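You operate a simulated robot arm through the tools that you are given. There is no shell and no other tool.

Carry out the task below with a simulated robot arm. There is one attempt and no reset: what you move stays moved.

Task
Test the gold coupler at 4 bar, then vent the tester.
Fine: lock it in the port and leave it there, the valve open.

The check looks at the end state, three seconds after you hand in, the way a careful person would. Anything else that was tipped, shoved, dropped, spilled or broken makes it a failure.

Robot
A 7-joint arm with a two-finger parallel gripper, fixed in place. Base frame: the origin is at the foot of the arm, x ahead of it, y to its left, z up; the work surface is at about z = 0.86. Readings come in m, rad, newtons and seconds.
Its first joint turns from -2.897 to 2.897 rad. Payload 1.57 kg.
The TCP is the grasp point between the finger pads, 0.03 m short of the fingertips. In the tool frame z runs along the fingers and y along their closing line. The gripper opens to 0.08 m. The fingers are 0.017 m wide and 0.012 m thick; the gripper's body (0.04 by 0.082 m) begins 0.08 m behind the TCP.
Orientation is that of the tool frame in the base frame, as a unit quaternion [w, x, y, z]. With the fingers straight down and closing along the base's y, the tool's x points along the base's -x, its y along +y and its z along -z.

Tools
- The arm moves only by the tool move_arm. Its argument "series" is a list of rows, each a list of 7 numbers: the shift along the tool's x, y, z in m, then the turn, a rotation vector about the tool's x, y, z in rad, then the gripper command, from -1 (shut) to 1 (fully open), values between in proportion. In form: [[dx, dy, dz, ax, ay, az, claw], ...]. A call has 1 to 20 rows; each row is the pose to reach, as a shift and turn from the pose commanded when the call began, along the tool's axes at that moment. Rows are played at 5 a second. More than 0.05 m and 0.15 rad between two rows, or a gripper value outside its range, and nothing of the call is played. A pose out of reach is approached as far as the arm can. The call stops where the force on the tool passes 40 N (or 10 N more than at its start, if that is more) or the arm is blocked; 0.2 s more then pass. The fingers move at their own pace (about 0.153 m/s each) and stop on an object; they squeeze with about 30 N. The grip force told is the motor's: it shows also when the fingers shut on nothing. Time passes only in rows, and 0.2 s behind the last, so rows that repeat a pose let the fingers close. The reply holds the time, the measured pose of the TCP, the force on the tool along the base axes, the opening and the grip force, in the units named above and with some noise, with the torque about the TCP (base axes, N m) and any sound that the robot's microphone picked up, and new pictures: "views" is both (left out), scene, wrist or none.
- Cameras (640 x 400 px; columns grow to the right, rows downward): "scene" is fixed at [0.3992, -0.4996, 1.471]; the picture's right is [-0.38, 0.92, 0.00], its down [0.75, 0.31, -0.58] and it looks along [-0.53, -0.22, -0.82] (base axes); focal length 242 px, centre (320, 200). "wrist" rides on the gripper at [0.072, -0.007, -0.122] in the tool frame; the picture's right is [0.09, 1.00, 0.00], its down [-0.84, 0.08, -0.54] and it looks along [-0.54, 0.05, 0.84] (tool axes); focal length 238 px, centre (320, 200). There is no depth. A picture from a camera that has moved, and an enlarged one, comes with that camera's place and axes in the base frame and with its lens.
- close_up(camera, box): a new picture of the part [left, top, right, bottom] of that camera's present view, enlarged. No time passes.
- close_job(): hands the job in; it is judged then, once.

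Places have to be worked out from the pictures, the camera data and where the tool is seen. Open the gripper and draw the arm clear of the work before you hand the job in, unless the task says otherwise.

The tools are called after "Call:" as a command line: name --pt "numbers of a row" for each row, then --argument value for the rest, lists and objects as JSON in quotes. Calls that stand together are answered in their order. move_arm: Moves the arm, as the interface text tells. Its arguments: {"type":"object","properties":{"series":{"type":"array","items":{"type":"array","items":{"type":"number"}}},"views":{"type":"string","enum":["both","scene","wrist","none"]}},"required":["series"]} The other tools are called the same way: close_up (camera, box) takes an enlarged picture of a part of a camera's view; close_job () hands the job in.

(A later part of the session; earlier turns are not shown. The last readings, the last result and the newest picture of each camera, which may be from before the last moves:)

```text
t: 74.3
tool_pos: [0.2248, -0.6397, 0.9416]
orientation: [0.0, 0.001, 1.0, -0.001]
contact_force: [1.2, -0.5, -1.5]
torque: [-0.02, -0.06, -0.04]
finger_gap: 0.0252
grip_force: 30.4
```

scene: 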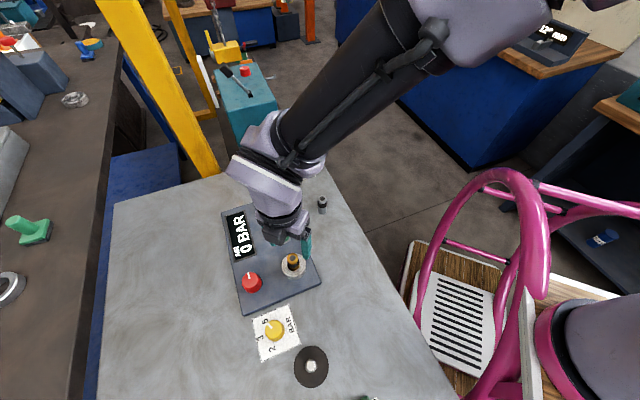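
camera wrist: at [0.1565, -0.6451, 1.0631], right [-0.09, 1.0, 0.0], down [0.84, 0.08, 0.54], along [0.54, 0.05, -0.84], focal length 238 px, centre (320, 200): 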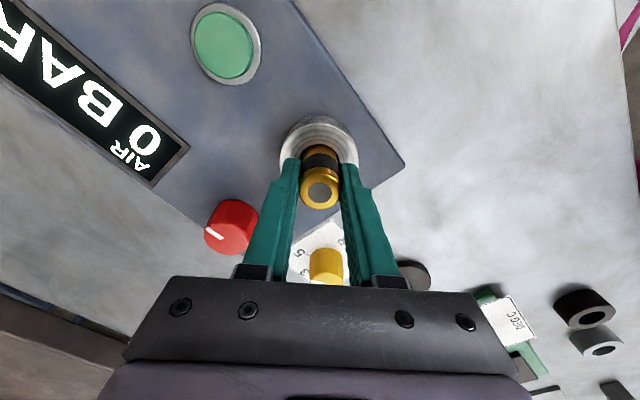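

Still no firm contact at x ≈ 0.225; I'm stepping 1.5 mm further toward -x, as before.

Call:
move_arm --pt "0.001 0 0 0 0 0 -1" --pt "0.0015 0 0 0 0 0 -1" --pt "0.0015 0 0 0 0 0 -1" --views "none"

```text
t: 75.1
tool_pos: [0.225, -0.6393, 0.942]
orientation: [0.0, 0.0, 1.0, -0.003]
contact_force: [8.2, -5.1, -2.0]
torque: [-0.24, -0.36, -0.03]
finger_gap: 0.0252
grip_force: 29.8
```

Wall touched at -x around 0.2242, so the bore centre is near x ≈ 0.2288, and both contacts show the centre lies toward -y. I'll go to that x and probe toward -y.

Call:
move_arm --pt "-0.003 0 0 0 0 0 -1" --pt "-0.0053 0 0 0 0 0 -1" --pt "-0.0053 -0.002 0 0 0 0 -1" --pt "-0.0053 -0.004 0 0 0 0 -1" --pt "-0.0053 -0.004 0 0 0 0 -1" --views "none"

```text
t: 76.3
tool_pos: [0.2295, -0.644, 0.9416]
orientation: [0.001, -0.001, 1.0, -0.002]
contact_force: [0.2, 1.0, 0.8]
torque: [0.14, 0.02, -0.01]
finger_gap: 0.0249
grip_force: 30.1
```

Only a hint of contact at y ≈ -0.643. One more millimetre toward -y.

Call:
move_arm --pt "0 -0.001 0 0 0 0 -1" --pt "0 -0.001 0 0 0 0 -1" --views "none"

```text
t: 76.9
tool_pos: [0.2306, -0.6442, 0.9405]
orientation: [0.0, 0.0, 1.0, -0.001]
contact_force: [0.1, 1.9, 1.1]
torque: [0.27, 0.01, 0.0]
finger_gap: 0.025
grip_force: 30.7
```

Call:
move_arm --pt "0 -0.001 0 0 0 0 -1" --pt "0 -0.001 0 0 0 0 -1" --views "none"

```text
t: 77.5
tool_pos: [0.2295, -0.6447, 0.9415]
orientation: [0.0, 0.0, 1.0, -0.001]
contact_force: [-1.3, 9.2, 1.6]
torque: [0.67, 0.13, -0.01]
finger_gap: 0.0249
grip_force: 29.6
```

Wall at -y found around -0.6438. Now I'll probe toward +y.

Call:
move_arm --pt "0 0.003 0 0 0 0 -1" --pt "0 0.006 0 0 0 0 -1" --pt "0 0.0085 0 0 0 0 -1" --pt "0 0.0085 0 0 0 0 -1" --views "none"

```text
t: 78.5
tool_pos: [0.2276, -0.6383, 0.941]
orientation: [0.0, 0.0, 1.0, -0.002]
contact_force: [-1.1, 1.0, 0.5]
torque: [0.07, 0.04, 0.0]
finger_gap: 0.0247
grip_force: 29.8
```

Call:
move_arm --pt "0 0.001 0 0 0 0 -1" --pt "0 0.0015 0 0 0 0 -1" --pt "0 0.0015 0 0 0 0 -1" --views "none"

```text
t: 79.3
tool_pos: [0.2293, -0.6359, 0.9414]
orientation: [0.0, 0.001, 1.0, -0.003]
contact_force: [1.2, -3.9, -1.2]
torque: [-0.14, -0.06, 0.0]
finger_gap: 0.025
grip_force: 30.2
```

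The bore centre is now pinned at about (0.2288, -0.6396). I'll centre the coupler there, seat it with light pressure, and twist clockwise again from a clean seat.

Call:
move_arm --pt "0 -0.0025 0 0 0 0 -1" --pt "0 -0.0046 0 0 0 0 -1" --pt "0 -0.0046 0.0025 0 0 0 -1" --pt "0 -0.0046 0.0045 0 0 0 -1" --pt "0 -0.0046 0.0055 0 0 0 -1" --pt "0 -0.0046 0.0055 0 0 0 -1" --views "none"

```text
t: 80.7
tool_pos: [0.2299, -0.6394, 0.9375]
orientation: [-0.001, 0.001, 1.0, -0.003]
contact_force: [-1.1, 5.4, 25.3]
torque: [0.57, 0.05, -0.02]
finger_gap: 0.0249
grip_force: 29.9
```

Seated with 25 N. I'll ease slightly and twist clockwise about 97° in one sequence.

Call:
move_arm --pt "0 0 -0.0005 0 0 0.1 -1" --pt "0 0 -0.0005 0 0 0.2 -1" --pt "0 0 -0.0005 0 0 0.3 -1" --pt "0 0 -0.0005 0 0 0.4 -1" --pt "0 0 -0.0005 0 0 0.5 -1" --pt "0 0 -0.0005 0 0 0.6 -1" --pt "0 0 -0.0005 0 0 0.7 -1" --pt "0 0 -0.0005 0 0 0.8 -1" --pt "0 0 -0.0005 0 0 0.9 -1" --pt "0 0 -0.0005 0 0 1.0 -1" --pt "0 0 -0.0005 0 0 1.1 -1" --pt "0 0 -0.0005 0 0 1.2 -1" --pt "0 0 -0.0005 0 0 1.3 -1" --pt "0 0 -0.0005 0 0 1.4 -1" --pt "0 0 -0.0005 0 0 1.5 -1" --pt "0 0 -0.0005 0 0 1.6 -1" --pt "0 0 -0.0005 0 0 1.7 -1" --pt "0 0 -0.0005 0 0 1.7 -1" --views "scene"

```text
t: 84.5
tool_pos: [0.2306, -0.6397, 0.9355]
orientation: [0.002, 0.752, 0.659, -0.002]
contact_force: [-1.9, -1.5, 15.2]
torque: [-0.03, 0.4, -0.08]
finger_gap: 0.025
grip_force: 29.9
```

scene: 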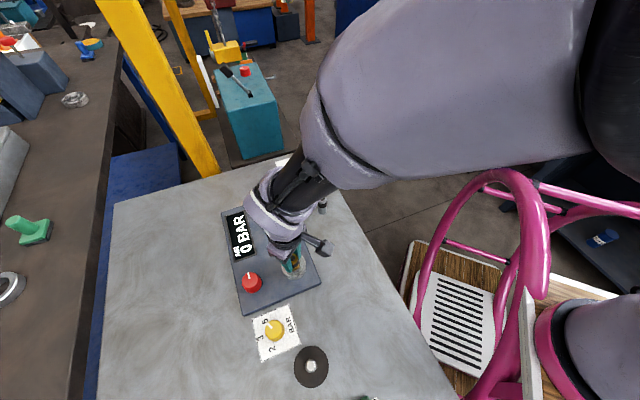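

No click. I'll do the lift test right here without releasing.

Call:
move_arm --pt "0 0 -0.002 0 0 0 -1" --pt "0 0 -0.004 0 0 0 -1" --pt "0 0 -0.006 0 0 0 -1" --pt "0 0 -0.006 0 0 0 -1" --views "none"

Call:
close_up --camera "scene" --box '[216, 200, 316, 300]'

Call:
close_up --camera "wrist" --box '[270, 100, 370, 210]'

```text
t: 85.5
tool_pos: [0.23, -0.6398, 0.9418]
orientation: [0.001, 0.752, 0.66, -0.001]
contact_force: [1.1, 0.8, -1.9]
torque: [0.0, -0.04, 0.01]
finger_gap: 0.025
grip_force: 29.7
```

```text
4.00 times, centred on (266, 250) of scene
camera zoom: at [0.3992, -0.4996, 1.471], right [-0.38, 0.92, 0.0], down [0.75, 0.31, -0.58], along [-0.53, -0.22, -0.82], focal length 967 px, centre (536, 0)
```

zoom: 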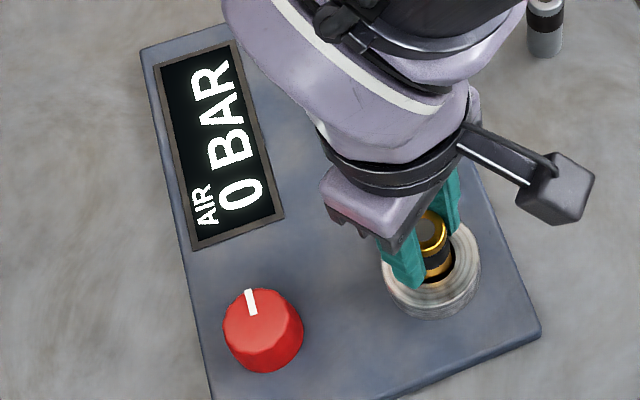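

```text
3.64 times, centred on (320, 155) of wrist
camera zoom: at [0.2329, -0.567, 1.0634], right [1.0, -0.04, 0.0], down [-0.03, -0.84, 0.54], along [-0.02, -0.54, -0.84], focal length 867 px, centre (320, 364)
```

zoom: 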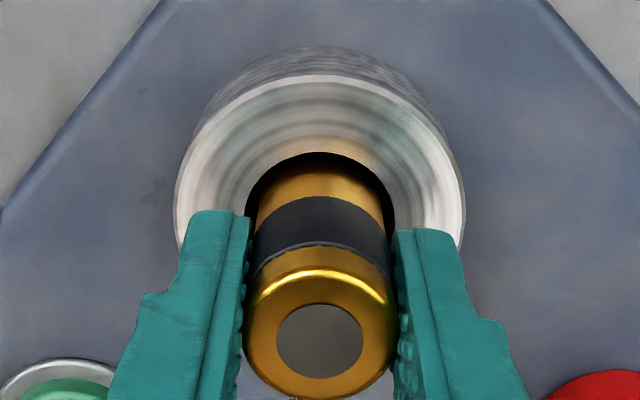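

It's still free. My pressed clockwise sweeps so far were each under 100°, so a larger lock angle isn't ruled out. I'll unwind counter-clockwise while slightly lifted, then reseat and do one long clockwise sweep.

Call:
move_arm --pt "0 0 0 0 0 -0.15 -1" --pt "0 0 0 0 0 -0.3 -1" --pt "0 0 0 0 0 -0.45 -1" --pt "0 0 0 0 0 -0.6 -1" --pt "0 0 0 0 0 -0.75 -1" --pt "0 0 0 0 0 -0.9 -1" --pt "0 0 0 0 0 -1.05 -1" --pt "0 0 0 0 0 -1.2 -1" --pt "0 0 0 0 0 -1.35 -1" --pt "0 0 0 0 0 -1.5 -1" --pt "0 0 0 0 0 -1.65 -1" --pt "0 0 0 0 0 -1.8 -1" --pt "0 0 0 0 0 -1.95 -1" --pt "0 0 0 0 0 -2.1 -1" --pt "0 0 0 0 0 -2.25 -1" --pt "0 0 0 0 0 -2.4 -1" --pt "0 0 0 0 0 -2.55 -1" --pt "0 0 0 0 0 -2.7 -1" --pt "0 0 0 0 0 -2.85 -1" --pt "0 0 0 0 0 -2.85 -1" --views "none"

Call:
move_arm --pt "0 0 0 0 0 -0.15 -1" --pt "0 0 0 0 0 -0.3 -1" --pt "0 0 0 0 0 -0.45 -1" --pt "0 0 0 0 0 -0.6 -1" --pt "0 0 0 0 0 -0.7 -1" --pt "0 0 0 0 0 -0.7 -1" --views "wrist"

```text
t: 89.7
tool_pos: [0.2287, -0.6394, 0.9414]
orientation: [-0.001, -0.545, 0.838, -0.001]
contact_force: [-1.0, -0.2, -1.6]
torque: [0.04, 0.02, -0.01]
finger_gap: 0.0252
grip_force: 30.4
```

```text
t: 91.1
tool_pos: [0.2301, -0.6403, 0.9409]
orientation: [0.002, 0.799, -0.601, 0.001]
contact_force: [-0.3, 0.6, -2.7]
torque: [-0.02, 0.04, 0.01]
finger_gap: 0.0248
grip_force: 29.7
camera wrist: at [0.256, -0.7063, 1.0636], right [-0.93, -0.36, 0.0], down [-0.31, 0.78, 0.54], along [-0.2, 0.5, -0.84], focal length 238 px, centre (320, 200)
```

wrist: 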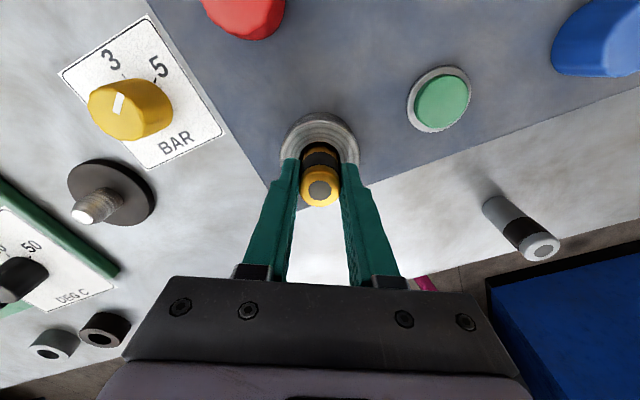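

Now at -106°. I'll seat the coupler with pressure and sweep clockwise about 160° in one go.

Call:
move_arm --pt "0 0 0.003 0 0 0 -1" --pt "0 0 0.0055 0 0 0 -1" --pt "0 0 0.006 0 0 0.15 -1" --pt "0 0 0.006 0 0 0.3 -1" --pt "0 0 0.006 0 0 0.45 -1" --pt "0 0 0.006 0 0 0.6 -1" --pt "0 0 0.006 0 0 0.75 -1" --pt "0 0 0.006 0 0 0.9 -1" --pt "0 0 0.006 0 0 1.05 -1" --pt "0 0 0.006 0 0 1.2 -1" --pt "0 0 0.006 0 0 1.35 -1" --pt "0 0 0.006 0 0 1.5 -1" --pt "0 0 0.006 0 0 1.65 -1" --pt "0 0 0.006 0 0 1.8 -1" --pt "0 0 0.006 0 0 1.95 -1" --pt "0 0 0.006 0 0 2.1 -1" --pt "0 0 0.006 0 0 2.25 -1" --pt "0 0 0.006 0 0 2.4 -1" --pt "0 0 0.006 0 0 2.55 -1" --pt "0 0 0.006 0 0 2.55 -1" --views "none"

Call:
move_arm --pt "0 0 0 0 0 0.15 -1" --pt "0 0 0 0 0 0.3 -1" --pt "0 0 0 0 0 0.45 -1" --pt "0 0 0 0 0 0.6 -1" --pt "0 0 0 0 0 0.75 -1" --pt "0 0 0 0 0 0.9 -1" --pt "0 0 0 0 0 1.05 -1" --pt "0 0 0 0 0 1.2 -1" --pt "0 0 0 0 0 1.35 -1" --pt "0 0 0 0 0 1.5 -1" --pt "0 0 0 0 0 1.6 -1" --pt "0 0 0 0 0 1.6 -1" --views "both"

```text
t: 95.3
tool_pos: [0.2288, -0.6394, 0.9372]
orientation: [0.001, 0.344, 0.939, -0.002]
contact_force: [-6.3, -0.9, 28.1]
torque: [0.2, 0.54, -0.04]
finger_gap: 0.0249
grip_force: 30.3
```

```text
t: 97.9
tool_pos: [0.2293, -0.6395, 0.937]
orientation: [0.002, 0.913, 0.407, -0.002]
contact_force: [-4.8, 0.0, 22.2]
torque: [0.27, 0.19, -0.01]
finger_gap: 0.0247
grip_force: 30.1
camera wrist: at [0.2724, -0.5805, 1.0579], right [0.8, -0.6, 0.0], down [-0.5, -0.67, 0.54], along [-0.32, -0.44, -0.84], focal length 238 px, centre (320, 200)
```

scene: 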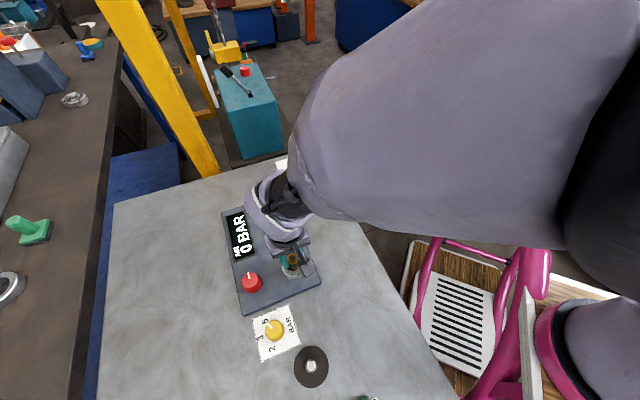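
wrist: 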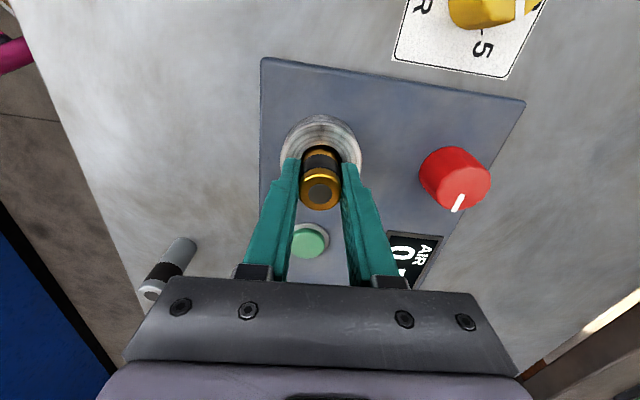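

Nearly 240° of pressed clockwise twist does nothing, so twisting this way is not the lock. There's a faint dark mark on the panel near the port; I'll zoom in on it and on the ring and panel for any markings.

Call:
close_up --camera "scene" --box '[300, 250, 316, 262]'

Call:
close_up --camera "wrist" --box '[255, 55, 415, 165]'

Call:
close_up --camera "wrist" --box '[380, 90, 540, 290]'

```text
16.00 times, centred on (308, 256) of scene
camera zoom: at [0.3992, -0.4996, 1.471], right [-0.38, 0.92, 0.0], down [0.75, 0.31, -0.58], along [-0.53, -0.22, -0.82], focal length 3870 px, centre (512, -696)
```

zoom: 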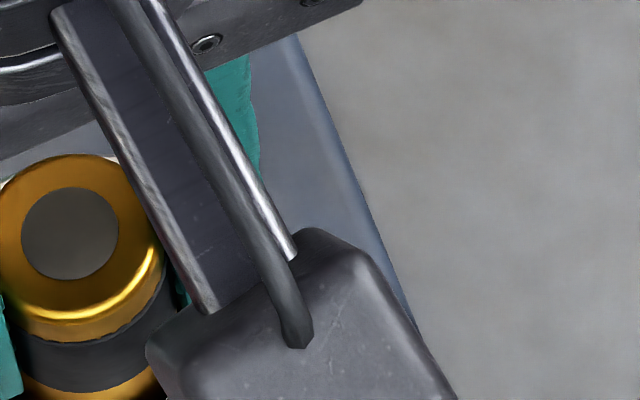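

```text
3.64 times, centred on (335, 110) of wrist
camera zoom: at [0.2724, -0.5805, 1.0579], right [0.8, -0.6, 0.0], down [-0.5, -0.67, 0.54], along [-0.32, -0.44, -0.84], focal length 867 px, centre (266, 527)
```

zoom: 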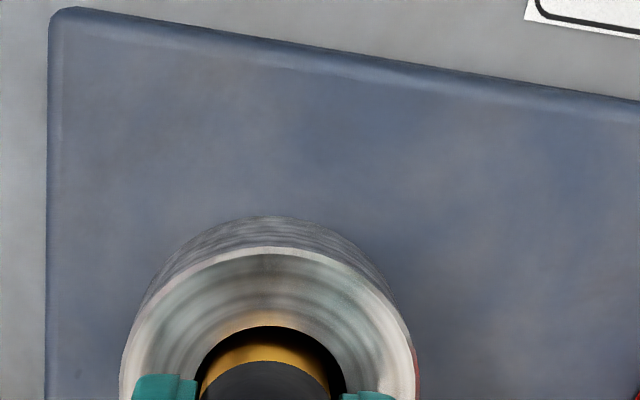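

```text
2.00 times, centred on (460, 190) of wrist
camera zoom: at [0.2724, -0.5805, 1.0579], right [0.8, -0.6, 0.0], down [-0.5, -0.67, 0.54], along [-0.32, -0.44, -0.84], focal length 477 px, centre (40, 220)
```

zoom: 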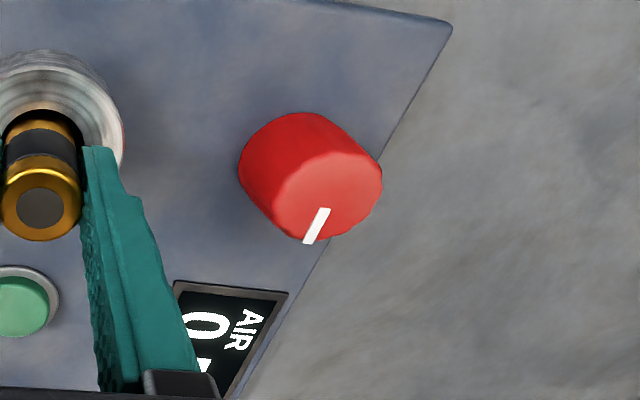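

No markings found. I'll lift the coupler well clear and look at it from several sides with the scene camera, to check for a lug or key on its lower body.

Call:
move_arm --pt "0 0 -0.03 0 0 0 -1" --pt "0 0 -0.06 0 0 0 -1" --pt "0 0 -0.1 0 0 0 -1" --pt "0 0 -0.14 0 0 0 -1" --pt "0 0 -0.17 0 0 0 -1" --pt "0 0 -0.17 0 0 0 -1" --views "scene"

Call:
close_up --camera "scene" --box '[240, 150, 340, 250]'

```text
t: 99.3
tool_pos: [0.2292, -0.6391, 1.1059]
orientation: [0.002, 0.913, 0.409, -0.001]
contact_force: [-0.8, -0.3, -1.7]
torque: [-0.01, -0.03, 0.01]
finger_gap: 0.0249
grip_force: 29.6
```

scene: 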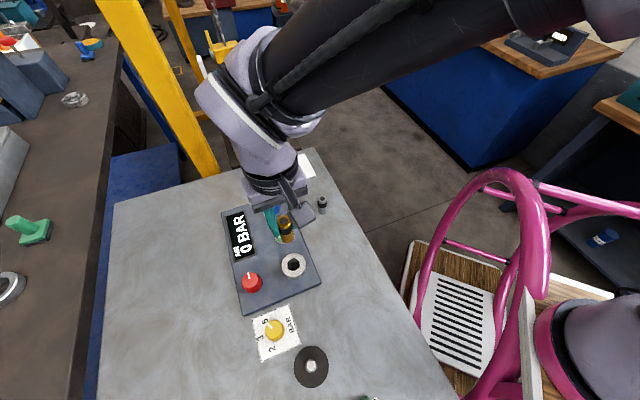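

```text
4.00 times, centred on (290, 200) of scene
camera zoom: at [0.3992, -0.4996, 1.471], right [-0.38, 0.92, 0.0], down [0.75, 0.31, -0.58], along [-0.53, -0.22, -0.82], focal length 967 px, centre (440, 200)
```

zoom: 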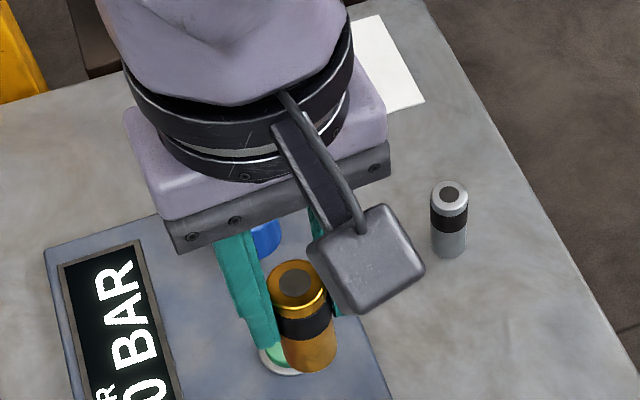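

This side is plain. I'll turn the coupler in the air and check its other sides.

Call:
move_arm --pt "0 0 0 0 0 -0.15 -1" --pt "0 0 0 0 0 -0.3 -1" --pt "0 0 0 0 0 -0.45 -1" --pt "0 0 0 0 0 -0.6 -1" --pt "0 0 0 0 0 -0.75 -1" --pt "0 0 0 0 0 -0.9 -1" --pt "0 0 0 0 0 -1.05 -1" --pt "0 0 0 0 0 -1.2 -1" --pt "0 0 0 0 0 -1.2 -1" --views "none"

Call:
close_up --camera "scene" --box '[250, 190, 320, 250]'

Call:
move_arm --pt "0 0 0 0 0 -0.15 -1" --pt "0 0 0 0 0 -0.3 -1" --pt "0 0 0 0 0 -0.45 -1" --pt "0 0 0 0 0 -0.6 -1" --pt "0 0 0 0 0 -0.75 -1" --pt "0 0 0 0 0 -0.9 -1" --pt "0 0 0 0 0 -1.05 -1" --pt "0 0 0 0 0 -1.1 -1" --pt "0 0 0 0 0 -1.1 -1" --views "none"

Call:
close_up --camera "scene" --box '[250, 190, 320, 250]'

```text
t: 101.3
tool_pos: [0.2301, -0.6377, 1.106]
orientation: [0.001, 0.521, 0.853, -0.002]
contact_force: [-0.6, 0.2, -1.8]
torque: [0.01, 0.0, 0.0]
finger_gap: 0.0249
grip_force: 30.2
```

```text
6.67 times, centred on (285, 220) of scene
camera zoom: at [0.3992, -0.4996, 1.471], right [-0.38, 0.92, 0.0], down [0.75, 0.31, -0.58], along [-0.53, -0.22, -0.82], focal length 1612 px, centre (553, 67)
```

zoom: 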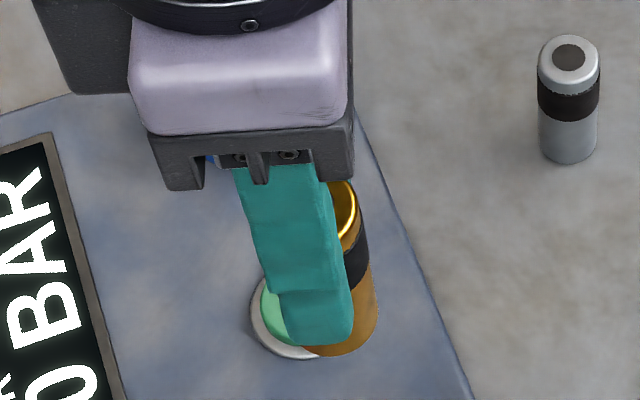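

```text
t: 103.3
tool_pos: [0.2294, -0.6394, 1.1055]
orientation: [0.0, -0.001, 1.0, -0.002]
contact_force: [-0.4, -0.2, -2.2]
torque: [0.01, 0.01, -0.01]
finger_gap: 0.0244
grip_force: 29.5
```

```text
6.67 times, centred on (285, 220) of scene
camera zoom: at [0.3992, -0.4996, 1.471], right [-0.38, 0.92, 0.0], down [0.75, 0.31, -0.58], along [-0.53, -0.22, -0.82], focal length 1612 px, centre (553, 67)
```

zoom: 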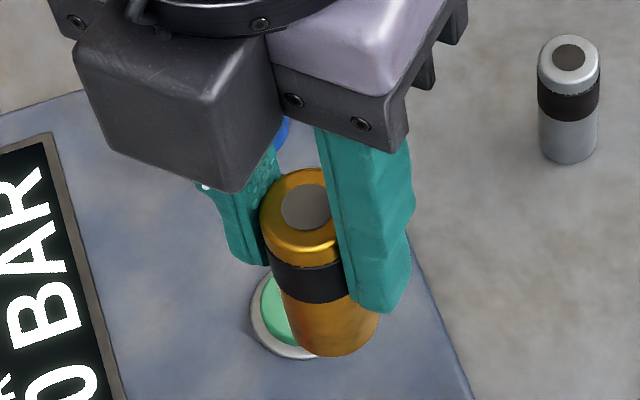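

The body is plain all round: no lugs or key. So the lock must be elsewhere, possibly the port's collar ring itself. I'll bring the coupler back down to just above the bore and check alignment first.

Call:
move_arm --pt "0 0 0.04 0 0 0 -1" --pt "0 0 0.08 0 0 0 -1" --pt "0 0 0.12 0 0 0 -1" --pt "0 0 0.137 0 0 0 -1" --pt "0 0 0.137 0 0 0 -1" --views "none"

Call:
close_up --camera "wrist" --box '[285, 110, 355, 165]'

Call:
close_up --camera "scene" --box '[280, 258, 304, 273]'

```text
t: 104.5
tool_pos: [0.2305, -0.6392, 0.9687]
orientation: [0.0, 0.0, 1.0, -0.001]
contact_force: [-0.2, -1.0, -0.9]
torque: [-0.04, -0.01, 0.02]
finger_gap: 0.0245
grip_force: 30.0
```

```text
7.27 times, centred on (320, 138) of wrist
camera zoom: at [0.1581, -0.6455, 1.0903], right [-0.09, 1.0, 0.0], down [0.84, 0.08, 0.54], along [0.54, 0.05, -0.84], focal length 1734 px, centre (320, 654)
```

zoom: 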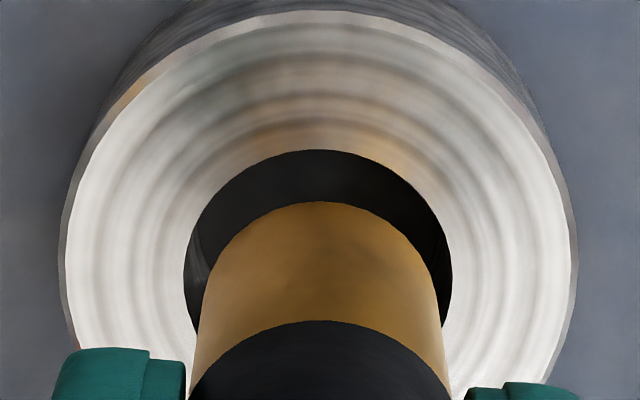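

```text
16.00 times, centred on (292, 266) of scene
camera zoom: at [0.3992, -0.4996, 1.471], right [-0.38, 0.92, 0.0], down [0.75, 0.31, -0.58], along [-0.53, -0.22, -0.82], focal length 3870 px, centre (768, -848)
```

zoom: 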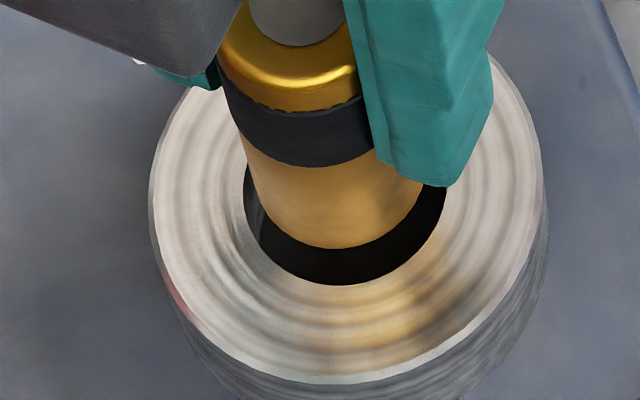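

Alignment is good. I'll lower it to the seat, release, open fully, and lower the open fingers around the ring (tips about 5 mm above the panel).

Call:
move_arm --pt "0 0 0.01 0 0 0 -1" --pt "0 0 0.02 0 0 0 -1" --pt "0 0 0.028 0 0 0 -1" --pt "0 0 0.031 0 0 0 -1" --pt "0 0 0.031 0 0 0 0" --pt "0 0 0.031 0 0 0 1" --pt "0 0 0.031 0 0 0 1" --pt "0 0 0.04 0 0 0 1" --pt "0 0 0.05 0 0 0 1" --pt "0 0 0.057 0 0 0 1" --pt "0 0 0.057 0 0 0 1" --views "both"

Call:
close_up --camera "wrist" --box '[240, 110, 400, 280]'

Call:
close_up --camera "scene" --box '[260, 225, 330, 295]'

```text
t: 106.9
tool_pos: [0.2304, -0.6403, 0.9124]
orientation: [0.0, 0.0, 1.0, -0.002]
contact_force: [0.0, 0.0, -0.4]
torque: [0.0, -0.02, -0.01]
finger_gap: 0.0801
grip_force: 0.1
camera wrist: at [0.1583, -0.6456, 1.0335], right [-0.09, 1.0, 0.0], down [0.84, 0.08, 0.54], along [0.54, 0.05, -0.84], focal length 238 px, centre (320, 200)
```

scene: 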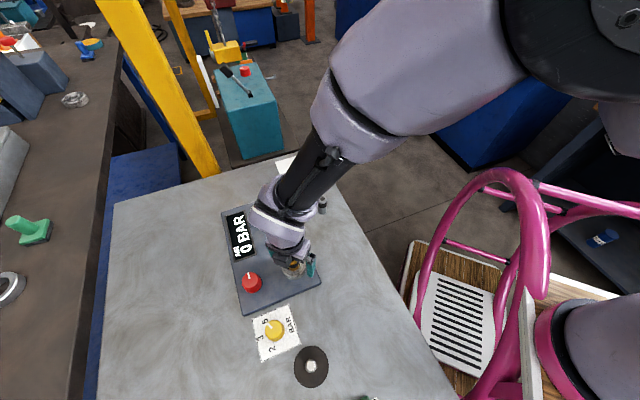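
wrist: 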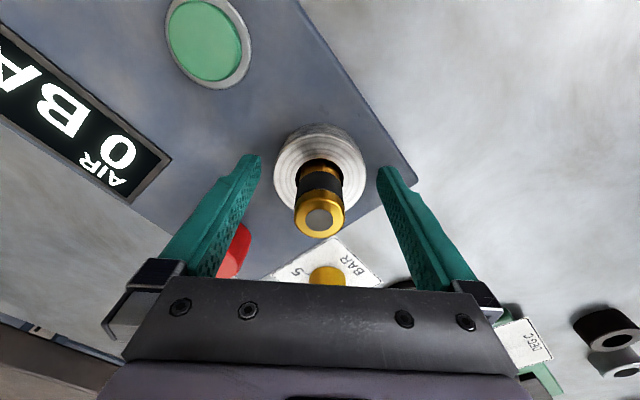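

```text
2.35 times, centred on (320, 195) of wrist
camera zoom: at [0.1583, -0.6456, 1.0335], right [-0.09, 1.0, 0.0], down [0.84, 0.08, 0.54], along [0.54, 0.05, -0.84], focal length 561 px, centre (320, 212)
```

zoom: 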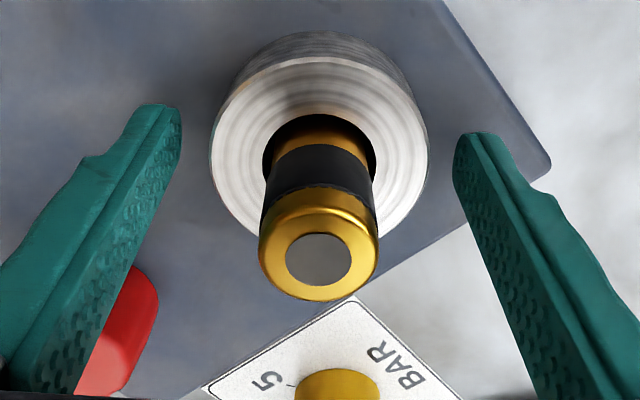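

```text
5.71 times, centred on (295, 260) of scene
camera zoom: at [0.3992, -0.4996, 1.471], right [-0.38, 0.92, 0.0], down [0.75, 0.31, -0.58], along [-0.53, -0.22, -0.82], focal length 1382 px, centre (463, -143)
```

zoom: 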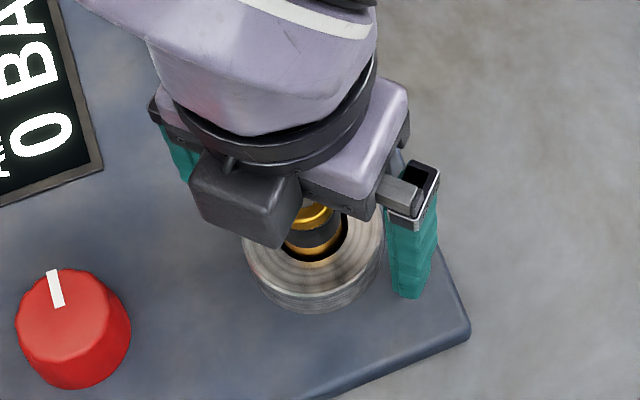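

The open fingers straddle the ring. I'll close lightly on it and try a small clockwise turn (0.2 rad), watching torque so nothing gets forced.

Call:
move_arm --pt "0 0 0 0 0 0 0.6" --pt "0 0 0 0 0 0 0.4" --pt "0 0 0 0 0 0 0.4" --pt "0 0 0 0 0 0 0.4" --views "none"

Call:
move_arm --pt "0 0 0 0 0 0.05 0.4" --pt "0 0 0 0 0 0.1 0.4" --pt "0 0 0 0 0 0.15 0.4" --pt "0 0 0 0 0 0.2 0.4" --pt "0 0 0 0 0 0.2 0.4" --views "wrist"

```text
t: 107.9
tool_pos: [0.2303, -0.6404, 0.9116]
orientation: [0.0, 0.0, 1.0, -0.001]
contact_force: [-0.9, -4.5, 0.1]
torque: [0.34, 0.02, 0.09]
finger_gap: 0.0748
grip_force: 45.4
```

```text
t: 109.1
tool_pos: [0.2298, -0.6413, 0.911]
orientation: [0.0, 0.1, 0.995, -0.001]
contact_force: [1.4, -3.3, -3.7]
torque: [0.45, 0.32, 1.6]
finger_gap: 0.0734
grip_force: 45.2
camera wrist: at [0.1583, -0.6315, 1.0332], right [0.11, 0.99, 0.0], down [0.84, -0.09, 0.54], along [0.54, -0.06, -0.84], focal length 238 px, centre (320, 200)
```

wrist: 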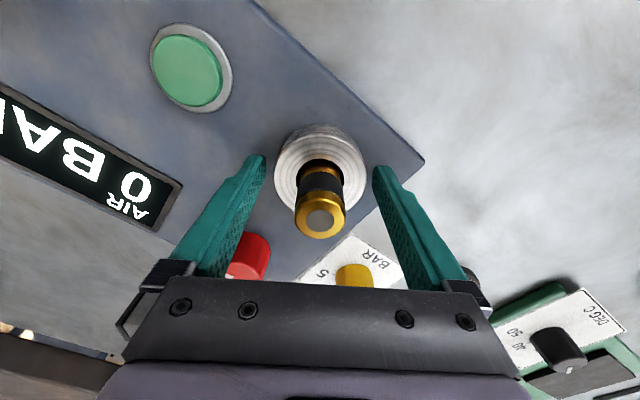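

The ring doesn't turn (torque rises to 1.6 N·m), so it's fixed. I'll undo the turn, open, and rise clear at once.

Call:
move_arm --pt "0 0 0 0 0 -0.1 0.4" --pt "0 0 0 0 0 -0.2 0.6" --pt "0 0 0 0 0 -0.2 1" --pt "0 0 0 0 0 -0.2 1" --pt "0 0 -0.04 0 0 -0.2 1" --pt "0 0 -0.08 0 0 -0.2 1" --pt "0 0 -0.12 0 0 -0.2 1" --pt "0 0 -0.12 0 0 -0.2 1" --views "both"

Call:
close_up --camera "scene" --box '[216, 185, 346, 315]'

Call:
close_up --camera "wrist" --box '[260, 80, 380, 180]'

```text
t: 110.9
tool_pos: [0.2283, -0.6403, 1.0327]
orientation: [0.0, 0.001, 1.0, -0.002]
contact_force: [0.2, 0.6, -0.2]
torque: [0.0, -0.01, -0.03]
finger_gap: 0.08
grip_force: 0.0
camera wrist: at [0.1577, -0.6458, 1.1542], right [-0.09, 1.0, 0.0], down [0.84, 0.08, 0.54], along [0.54, 0.05, -0.84], focal length 238 px, centre (320, 200)
```

scene: 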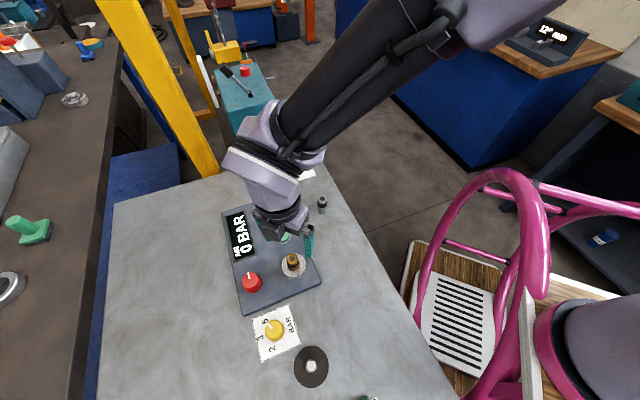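
wrist: 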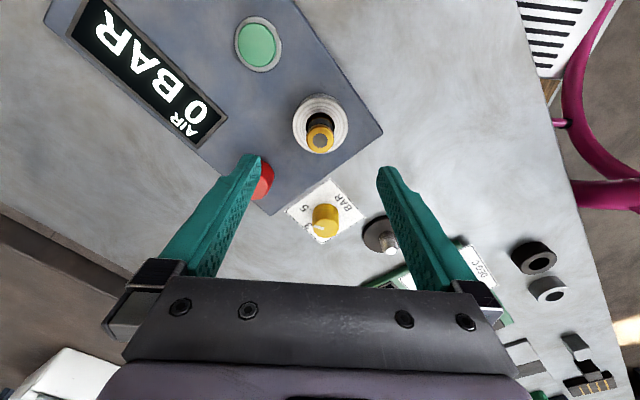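

```text
3.08 times, centred on (281, 250) of scene
camera zoom: at [0.3992, -0.4996, 1.471], right [-0.38, 0.92, 0.0], down [0.75, 0.31, -0.58], along [-0.53, -0.22, -0.82], focal length 744 px, centre (440, 46)
```

zoom: 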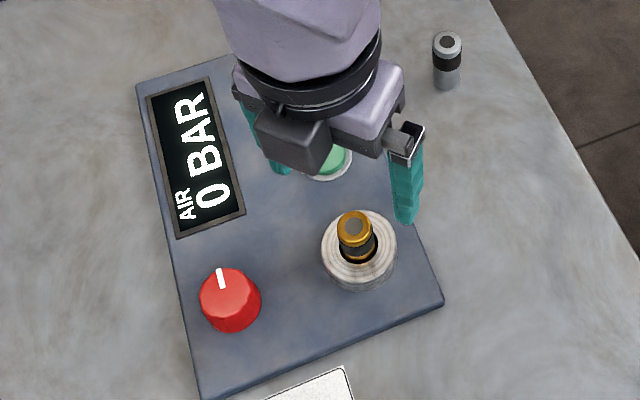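

```text
4.00 times, centred on (320, 130) of wrist
camera zoom: at [0.1577, -0.6458, 1.1542], right [-0.09, 1.0, 0.0], down [0.84, 0.08, 0.54], along [0.54, 0.05, -0.84], focal length 953 px, centre (320, 480)
```

zoom: 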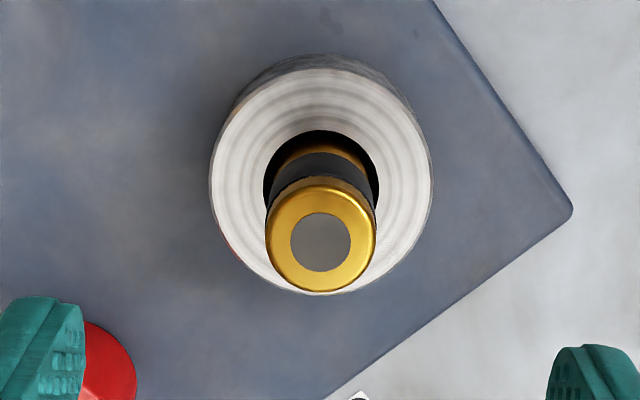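

The panel didn't move and the coupler still stands in the port. Next I'll test the red knob in the other direction: move over it with the wrist pre-turned clockwise so I can sweep it far counter-clockwise in one grip.

Call:
move_arm --pt "0 0 -0.02 0 0 0.15 0.8" --pt "-0.01 -0.01 -0.02 0 0 0.3 0.8" --pt "-0.02 -0.02 -0.02 0 0 0.45 0.8" --pt "-0.03 -0.03 -0.02 0 0 0.6 0.8" --pt "-0.04 -0.04 -0.02 0 0 0.75 0.8" --pt "-0.05 -0.05 -0.02 0 0 0.9 0.8" --pt "-0.06 -0.06 -0.02 0 0 1.05 0.8" --pt "-0.07 -0.07 -0.02 0 0 1.2 0.8" --pt "-0.0765 -0.0737 -0.02 0 0 1.35 0.8" --pt "-0.0765 -0.0737 -0.02 0 0 1.5 0.8" --pt "-0.0765 -0.0737 -0.02 0 0 1.65 0.8" --pt "-0.0765 -0.0737 -0.02 0 0 1.8 0.8" --pt "-0.0765 -0.0737 -0.02 0 0 1.95 0.8" --pt "-0.0765 -0.0737 -0.02 0 0 2.0 0.8" --pt "-0.0765 -0.0737 -0.02 0 0 2.0 0.8" --views "both"

Call:
close_up --camera "wrist" --box '[260, 70, 380, 190]'

```text
t: 114.1
tool_pos: [0.3056, -0.7132, 1.052]
orientation: [0.002, 0.841, 0.54, -0.001]
contact_force: [-0.4, 0.6, 0.3]
torque: [-0.01, 0.04, 0.01]
finger_gap: 0.072
grip_force: 0.0
camera wrist: at [0.3302, -0.644, 1.1736], right [0.94, -0.33, 0.0], down [-0.28, -0.79, 0.54], along [-0.18, -0.51, -0.84], focal length 238 px, centre (320, 200)
```

scene: 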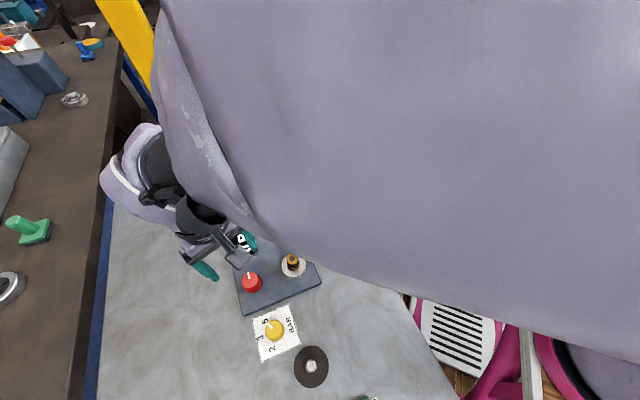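
wrist: 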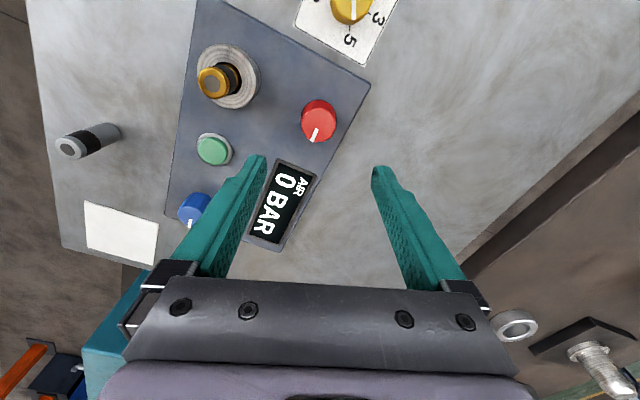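

```text
3.33 times, centred on (320, 130) of wrist
camera zoom: at [0.3302, -0.644, 1.1736], right [0.94, -0.33, 0.0], down [-0.28, -0.79, 0.54], along [-0.18, -0.51, -0.84], focal length 794 px, centre (320, 433)
```

zoom: 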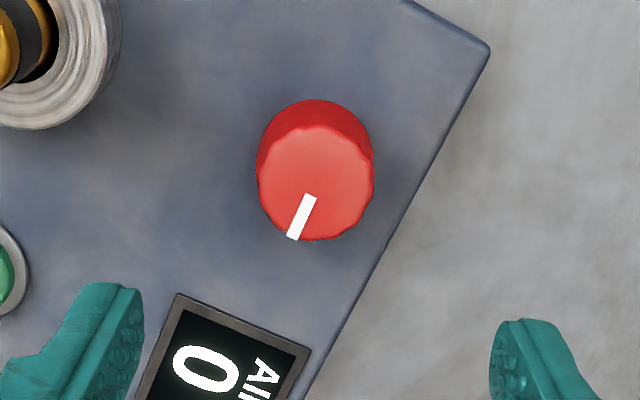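

The red knob is about 2 mm off axis. I'll correct, lower around it and grip.

Call:
move_arm --pt "-0.0015 -0.0021 0.04 0 0 0 0.8" --pt "-0.0015 -0.0021 0.08 0 0 0 0.8" --pt "-0.0015 -0.0021 0.11 0 0 0 0.8" --pt "-0.0015 -0.0021 0.13 0 0 0 0.8" --pt "-0.0015 -0.0021 0.14 0 0 0 0.8" --pt "-0.0015 -0.0021 0.14 0 0 0 0.2" --pt "-0.0015 -0.0021 0.14 0 0 0 -0.2" --pt "-0.0015 -0.0021 0.14 0 0 0 -0.2" --views "none"

Call:
move_arm --pt "0 0 0 0 0 -0.15 -0.2" --pt "0 0 0 0 0 -0.3 -0.2" --pt "0 0 0 0 0 -0.45 -0.2" --pt "0 0 0 0 0 -0.6 -0.2" --pt "0 0 0 0 0 -0.75 -0.2" --pt "0 0 0 0 0 -0.9 -0.2" --pt "0 0 0 0 0 -1.05 -0.2" --pt "0 0 0 0 0 -1.2 -0.2" --pt "0 0 0 0 0 -1.35 -0.2" --pt "0 0 0 0 0 -1.5 -0.2" --pt "0 0 0 0 0 -1.57 -0.2" --pt "0 0 0 0 0 -1.57 -0.2" --views "both"

```text
t: 115.9
tool_pos: [0.3044, -0.7135, 0.912]
orientation: [0.001, 0.842, 0.54, -0.001]
contact_force: [1.0, -2.3, -3.1]
torque: [-0.11, -0.19, -0.02]
finger_gap: 0.0409
grip_force: 44.7
```

```text
t: 118.5
tool_pos: [0.3041, -0.7143, 0.9126]
orientation: [0.001, 0.213, 0.977, -0.002]
contact_force: [4.0, -3.0, -9.4]
torque: [-0.05, -0.3, -0.76]
finger_gap: 0.0406
grip_force: 45.4
camera wrist: at [0.2363, -0.6897, 1.0334], right [0.33, 0.94, 0.0], down [0.79, -0.28, 0.54], along [0.51, -0.18, -0.84], focal length 238 px, centre (320, 200)
```

scene: 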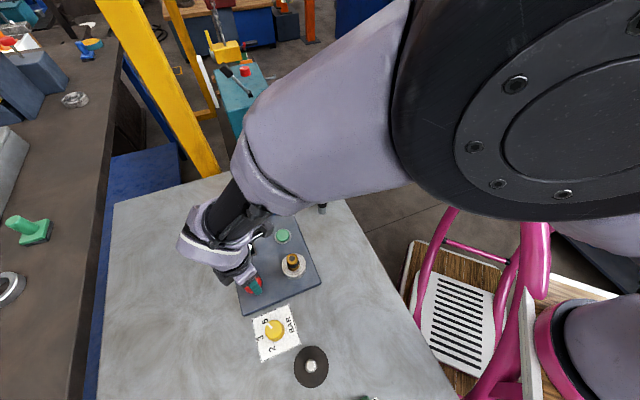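
wrist: 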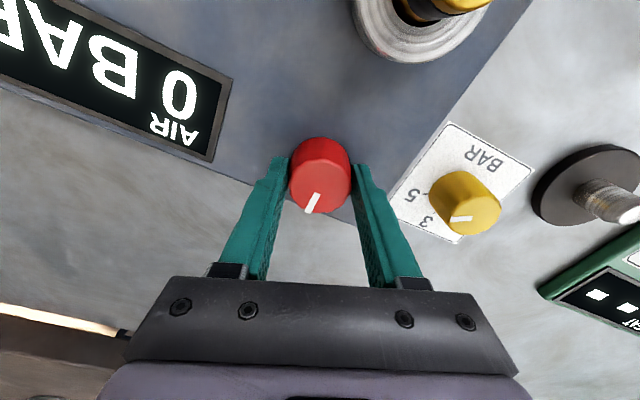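

Turning counter-clockwise, the red knob hits a stop at its original 12 o'clock position (torque -0.76), so it only travels clockwise from there. I'll ease off and find its clockwise limit.

Call:
move_arm --pt "0 0 0 0 0 0.15 -0.2" --pt "0 0 0 0 0 0.3 -0.2" --pt "0 0 0 0 0 0.45 -0.2" --pt "0 0 0 0 0 0.6 -0.2" --pt "0 0 0 0 0 0.75 -0.2" --pt "0 0 0 0 0 0.9 -0.2" --pt "0 0 0 0 0 1.05 -0.2" --pt "0 0 0 0 0 1.2 -0.2" --pt "0 0 0 0 0 1.35 -0.2" --pt "0 0 0 0 0 1.5 -0.2" --pt "0 0 0 0 0 1.6 -0.2" --pt "0 0 0 0 0 1.7 -0.2" --pt "0 0 0 0 0 1.8 -0.2" --pt "0 0 0 0 0 1.8 -0.2" --views "both"

Call:
close_up --camera "wrist" --box '[250, 110, 390, 260]'

```text
t: 121.5
tool_pos: [0.3035, -0.7155, 0.9121]
orientation: [0.002, 0.898, 0.44, 0.0]
contact_force: [5.1, -1.4, 2.9]
torque: [-0.21, -0.06, 1.12]
finger_gap: 0.0407
grip_force: 44.8
camera wrist: at [0.3428, -0.6527, 1.0341], right [0.84, -0.54, 0.0], down [-0.45, -0.71, 0.55], along [-0.29, -0.46, -0.84], focal length 238 px, centre (320, 200)
```

scene: 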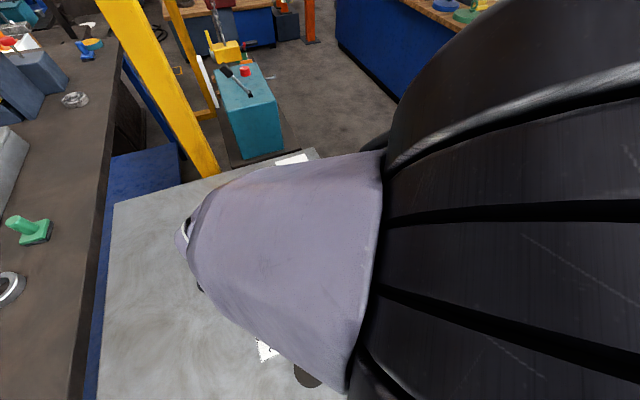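
wrist: 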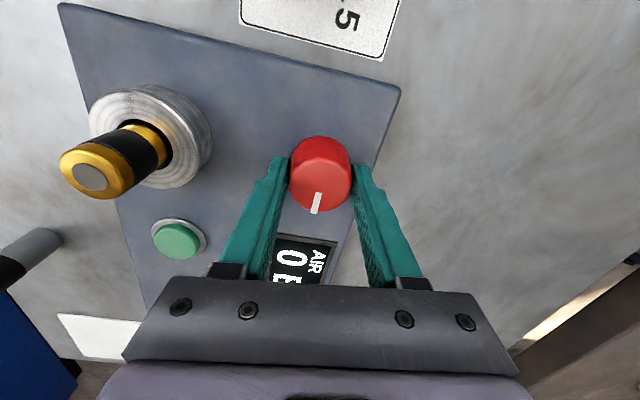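

```text
2.67 times, centred on (320, 185) of wrist
camera zoom: at [0.3428, -0.6527, 1.0341], right [0.84, -0.54, 0.0], down [-0.45, -0.71, 0.55], along [-0.29, -0.46, -0.84], focal length 636 px, centre (320, 240)
```

zoom: 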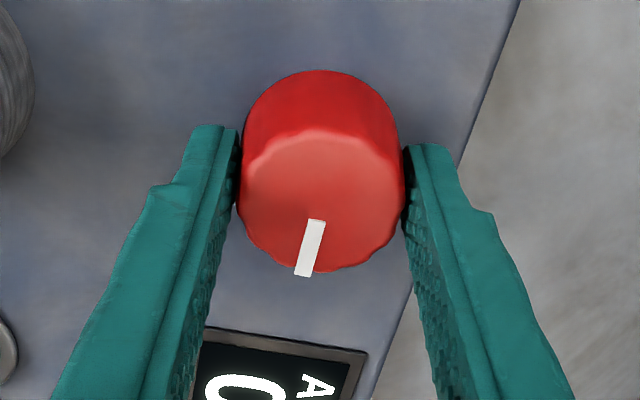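

The red knob now sits firmly at its clockwise stop; the pointer works out to exactly a quarter turn (3 o'clock). The first time I may have stopped just short of it, so I'll release and repeat the lift test on the coupler.

Call:
move_arm --pt "0 0 0 0 0 -0.05 0.2" --pt "0 0 0 0 0 -0.05 0.8" --pt "0 0 -0.04 0 0 -0.05 0.8" --pt "0 0 -0.08 0 0 -0.15 0.8" --pt "0 0 -0.11 0 0 -0.3 0.8" --pt "0 0 -0.11 0 0 -0.45 0.8" --pt "0 0 -0.11 0 0 -0.6 0.8" --pt "0 0 -0.11 0 0 -0.75 0.8" --pt "0 0 -0.11 0 0 -0.9 0.8" --pt "0 0 -0.11 0 0 -1.05 0.8" --pt "0 0 -0.11 0 0 -1.2 0.8" --pt "0 0 -0.11 0 0 -1.35 0.8" --pt "0 0 -0.11 0 0 -1.5 0.8" --pt "0 0 -0.11 0 0 -1.65 0.8" --pt "0 0 -0.11 0 0 -1.8 0.8" --pt "0 0 -0.11 0 0 -1.95 0.8" --pt "0 0 -0.11 0 0 -2.1 0.8" --pt "0 0 -0.11 0 0 -2.2 0.8" --pt "0 0 -0.11 0 0 -2.2 0.8" --views "both"

Call:
close_up --camera "scene" --box '[216, 185, 346, 315]'

```text
t: 125.5
tool_pos: [0.3031, -0.7136, 1.0223]
orientation: [0.001, 0.014, 1.0, -0.002]
contact_force: [0.3, 0.4, -0.1]
torque: [-0.01, 0.0, 0.01]
finger_gap: 0.072
grip_force: 0.1
camera wrist: at [0.2315, -0.7177, 1.144], right [-0.06, 1.0, 0.0], down [0.84, 0.06, 0.54], along [0.54, 0.03, -0.84], focal length 238 px, centre (320, 200)
```

scene: 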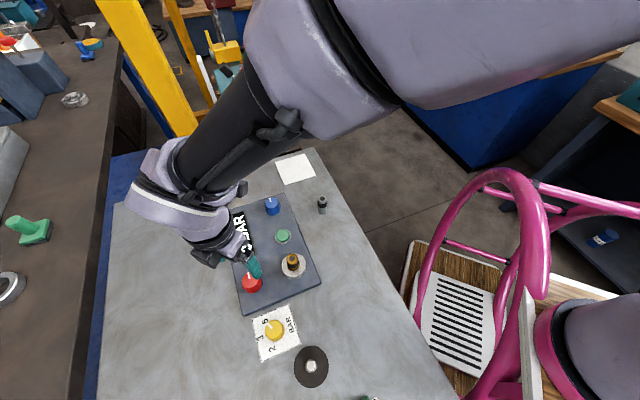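
wrist: 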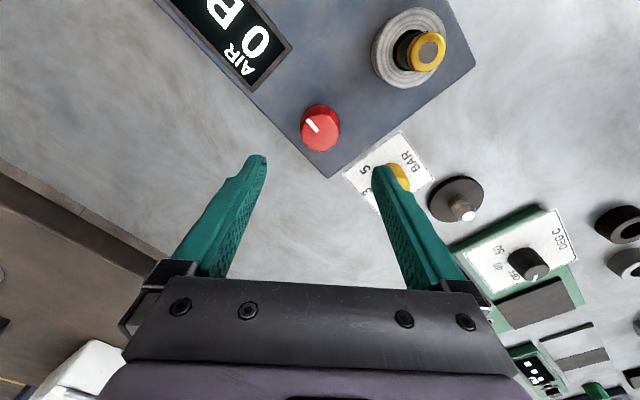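

```text
3.08 times, centred on (281, 250) of scene
camera zoom: at [0.3992, -0.4996, 1.471], right [-0.38, 0.92, 0.0], down [0.75, 0.31, -0.58], along [-0.53, -0.22, -0.82], focal length 744 px, centre (440, 46)
```

zoom: 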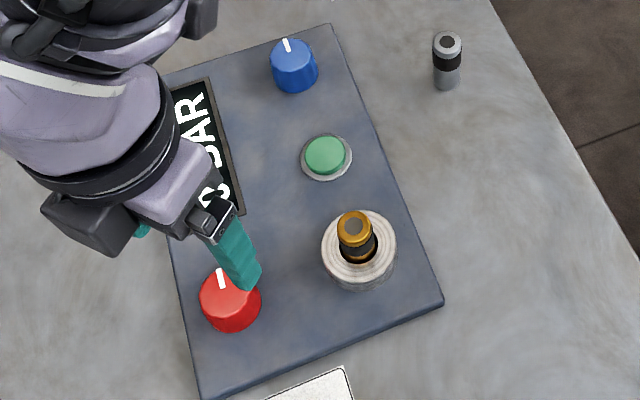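

Both knobs point to 3 o'clock now. I'll move over the coupler and check its position.

Call:
move_arm --pt "0.025 0.025 0 0 0 -0.028 0.6" --pt "0.05 0.05 0 0 0 -0.028 0.6" --pt "0.0741 0.0741 0 0 0 -0.028 0.6" --pt "0.0741 0.0741 0 0 0 -0.028 0.6" --views "wrist"

Call:
close_up --camera "wrist" --box '[260, 80, 380, 180]'

```text
t: 126.5
tool_pos: [0.2327, -0.6369, 1.0234]
orientation: [-0.001, 0.0, 1.0, -0.001]
contact_force: [0.5, -0.9, -0.1]
torque: [0.01, 0.01, -0.01]
finger_gap: 0.0637
grip_force: 0.1
camera wrist: at [0.1609, -0.6436, 1.1435], right [-0.09, 1.0, 0.0], down [0.84, 0.08, 0.54], along [0.54, 0.05, -0.84], focal length 238 px, centre (320, 200)
```

wrist: 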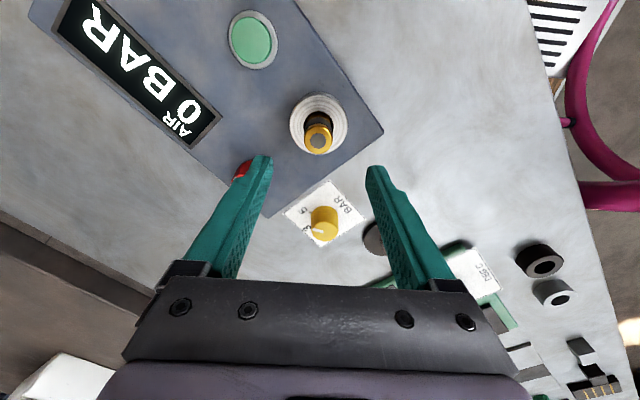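

```text
4.00 times, centred on (320, 130) of wrist
camera zoom: at [0.1609, -0.6436, 1.1435], right [-0.09, 1.0, 0.0], down [0.84, 0.08, 0.54], along [0.54, 0.05, -0.84], focal length 953 px, centre (320, 480)
```

zoom: 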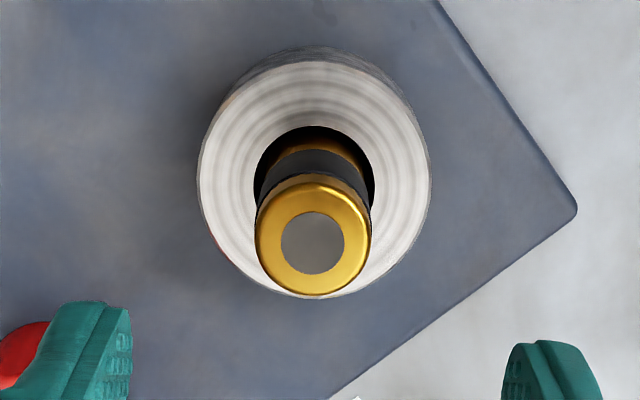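

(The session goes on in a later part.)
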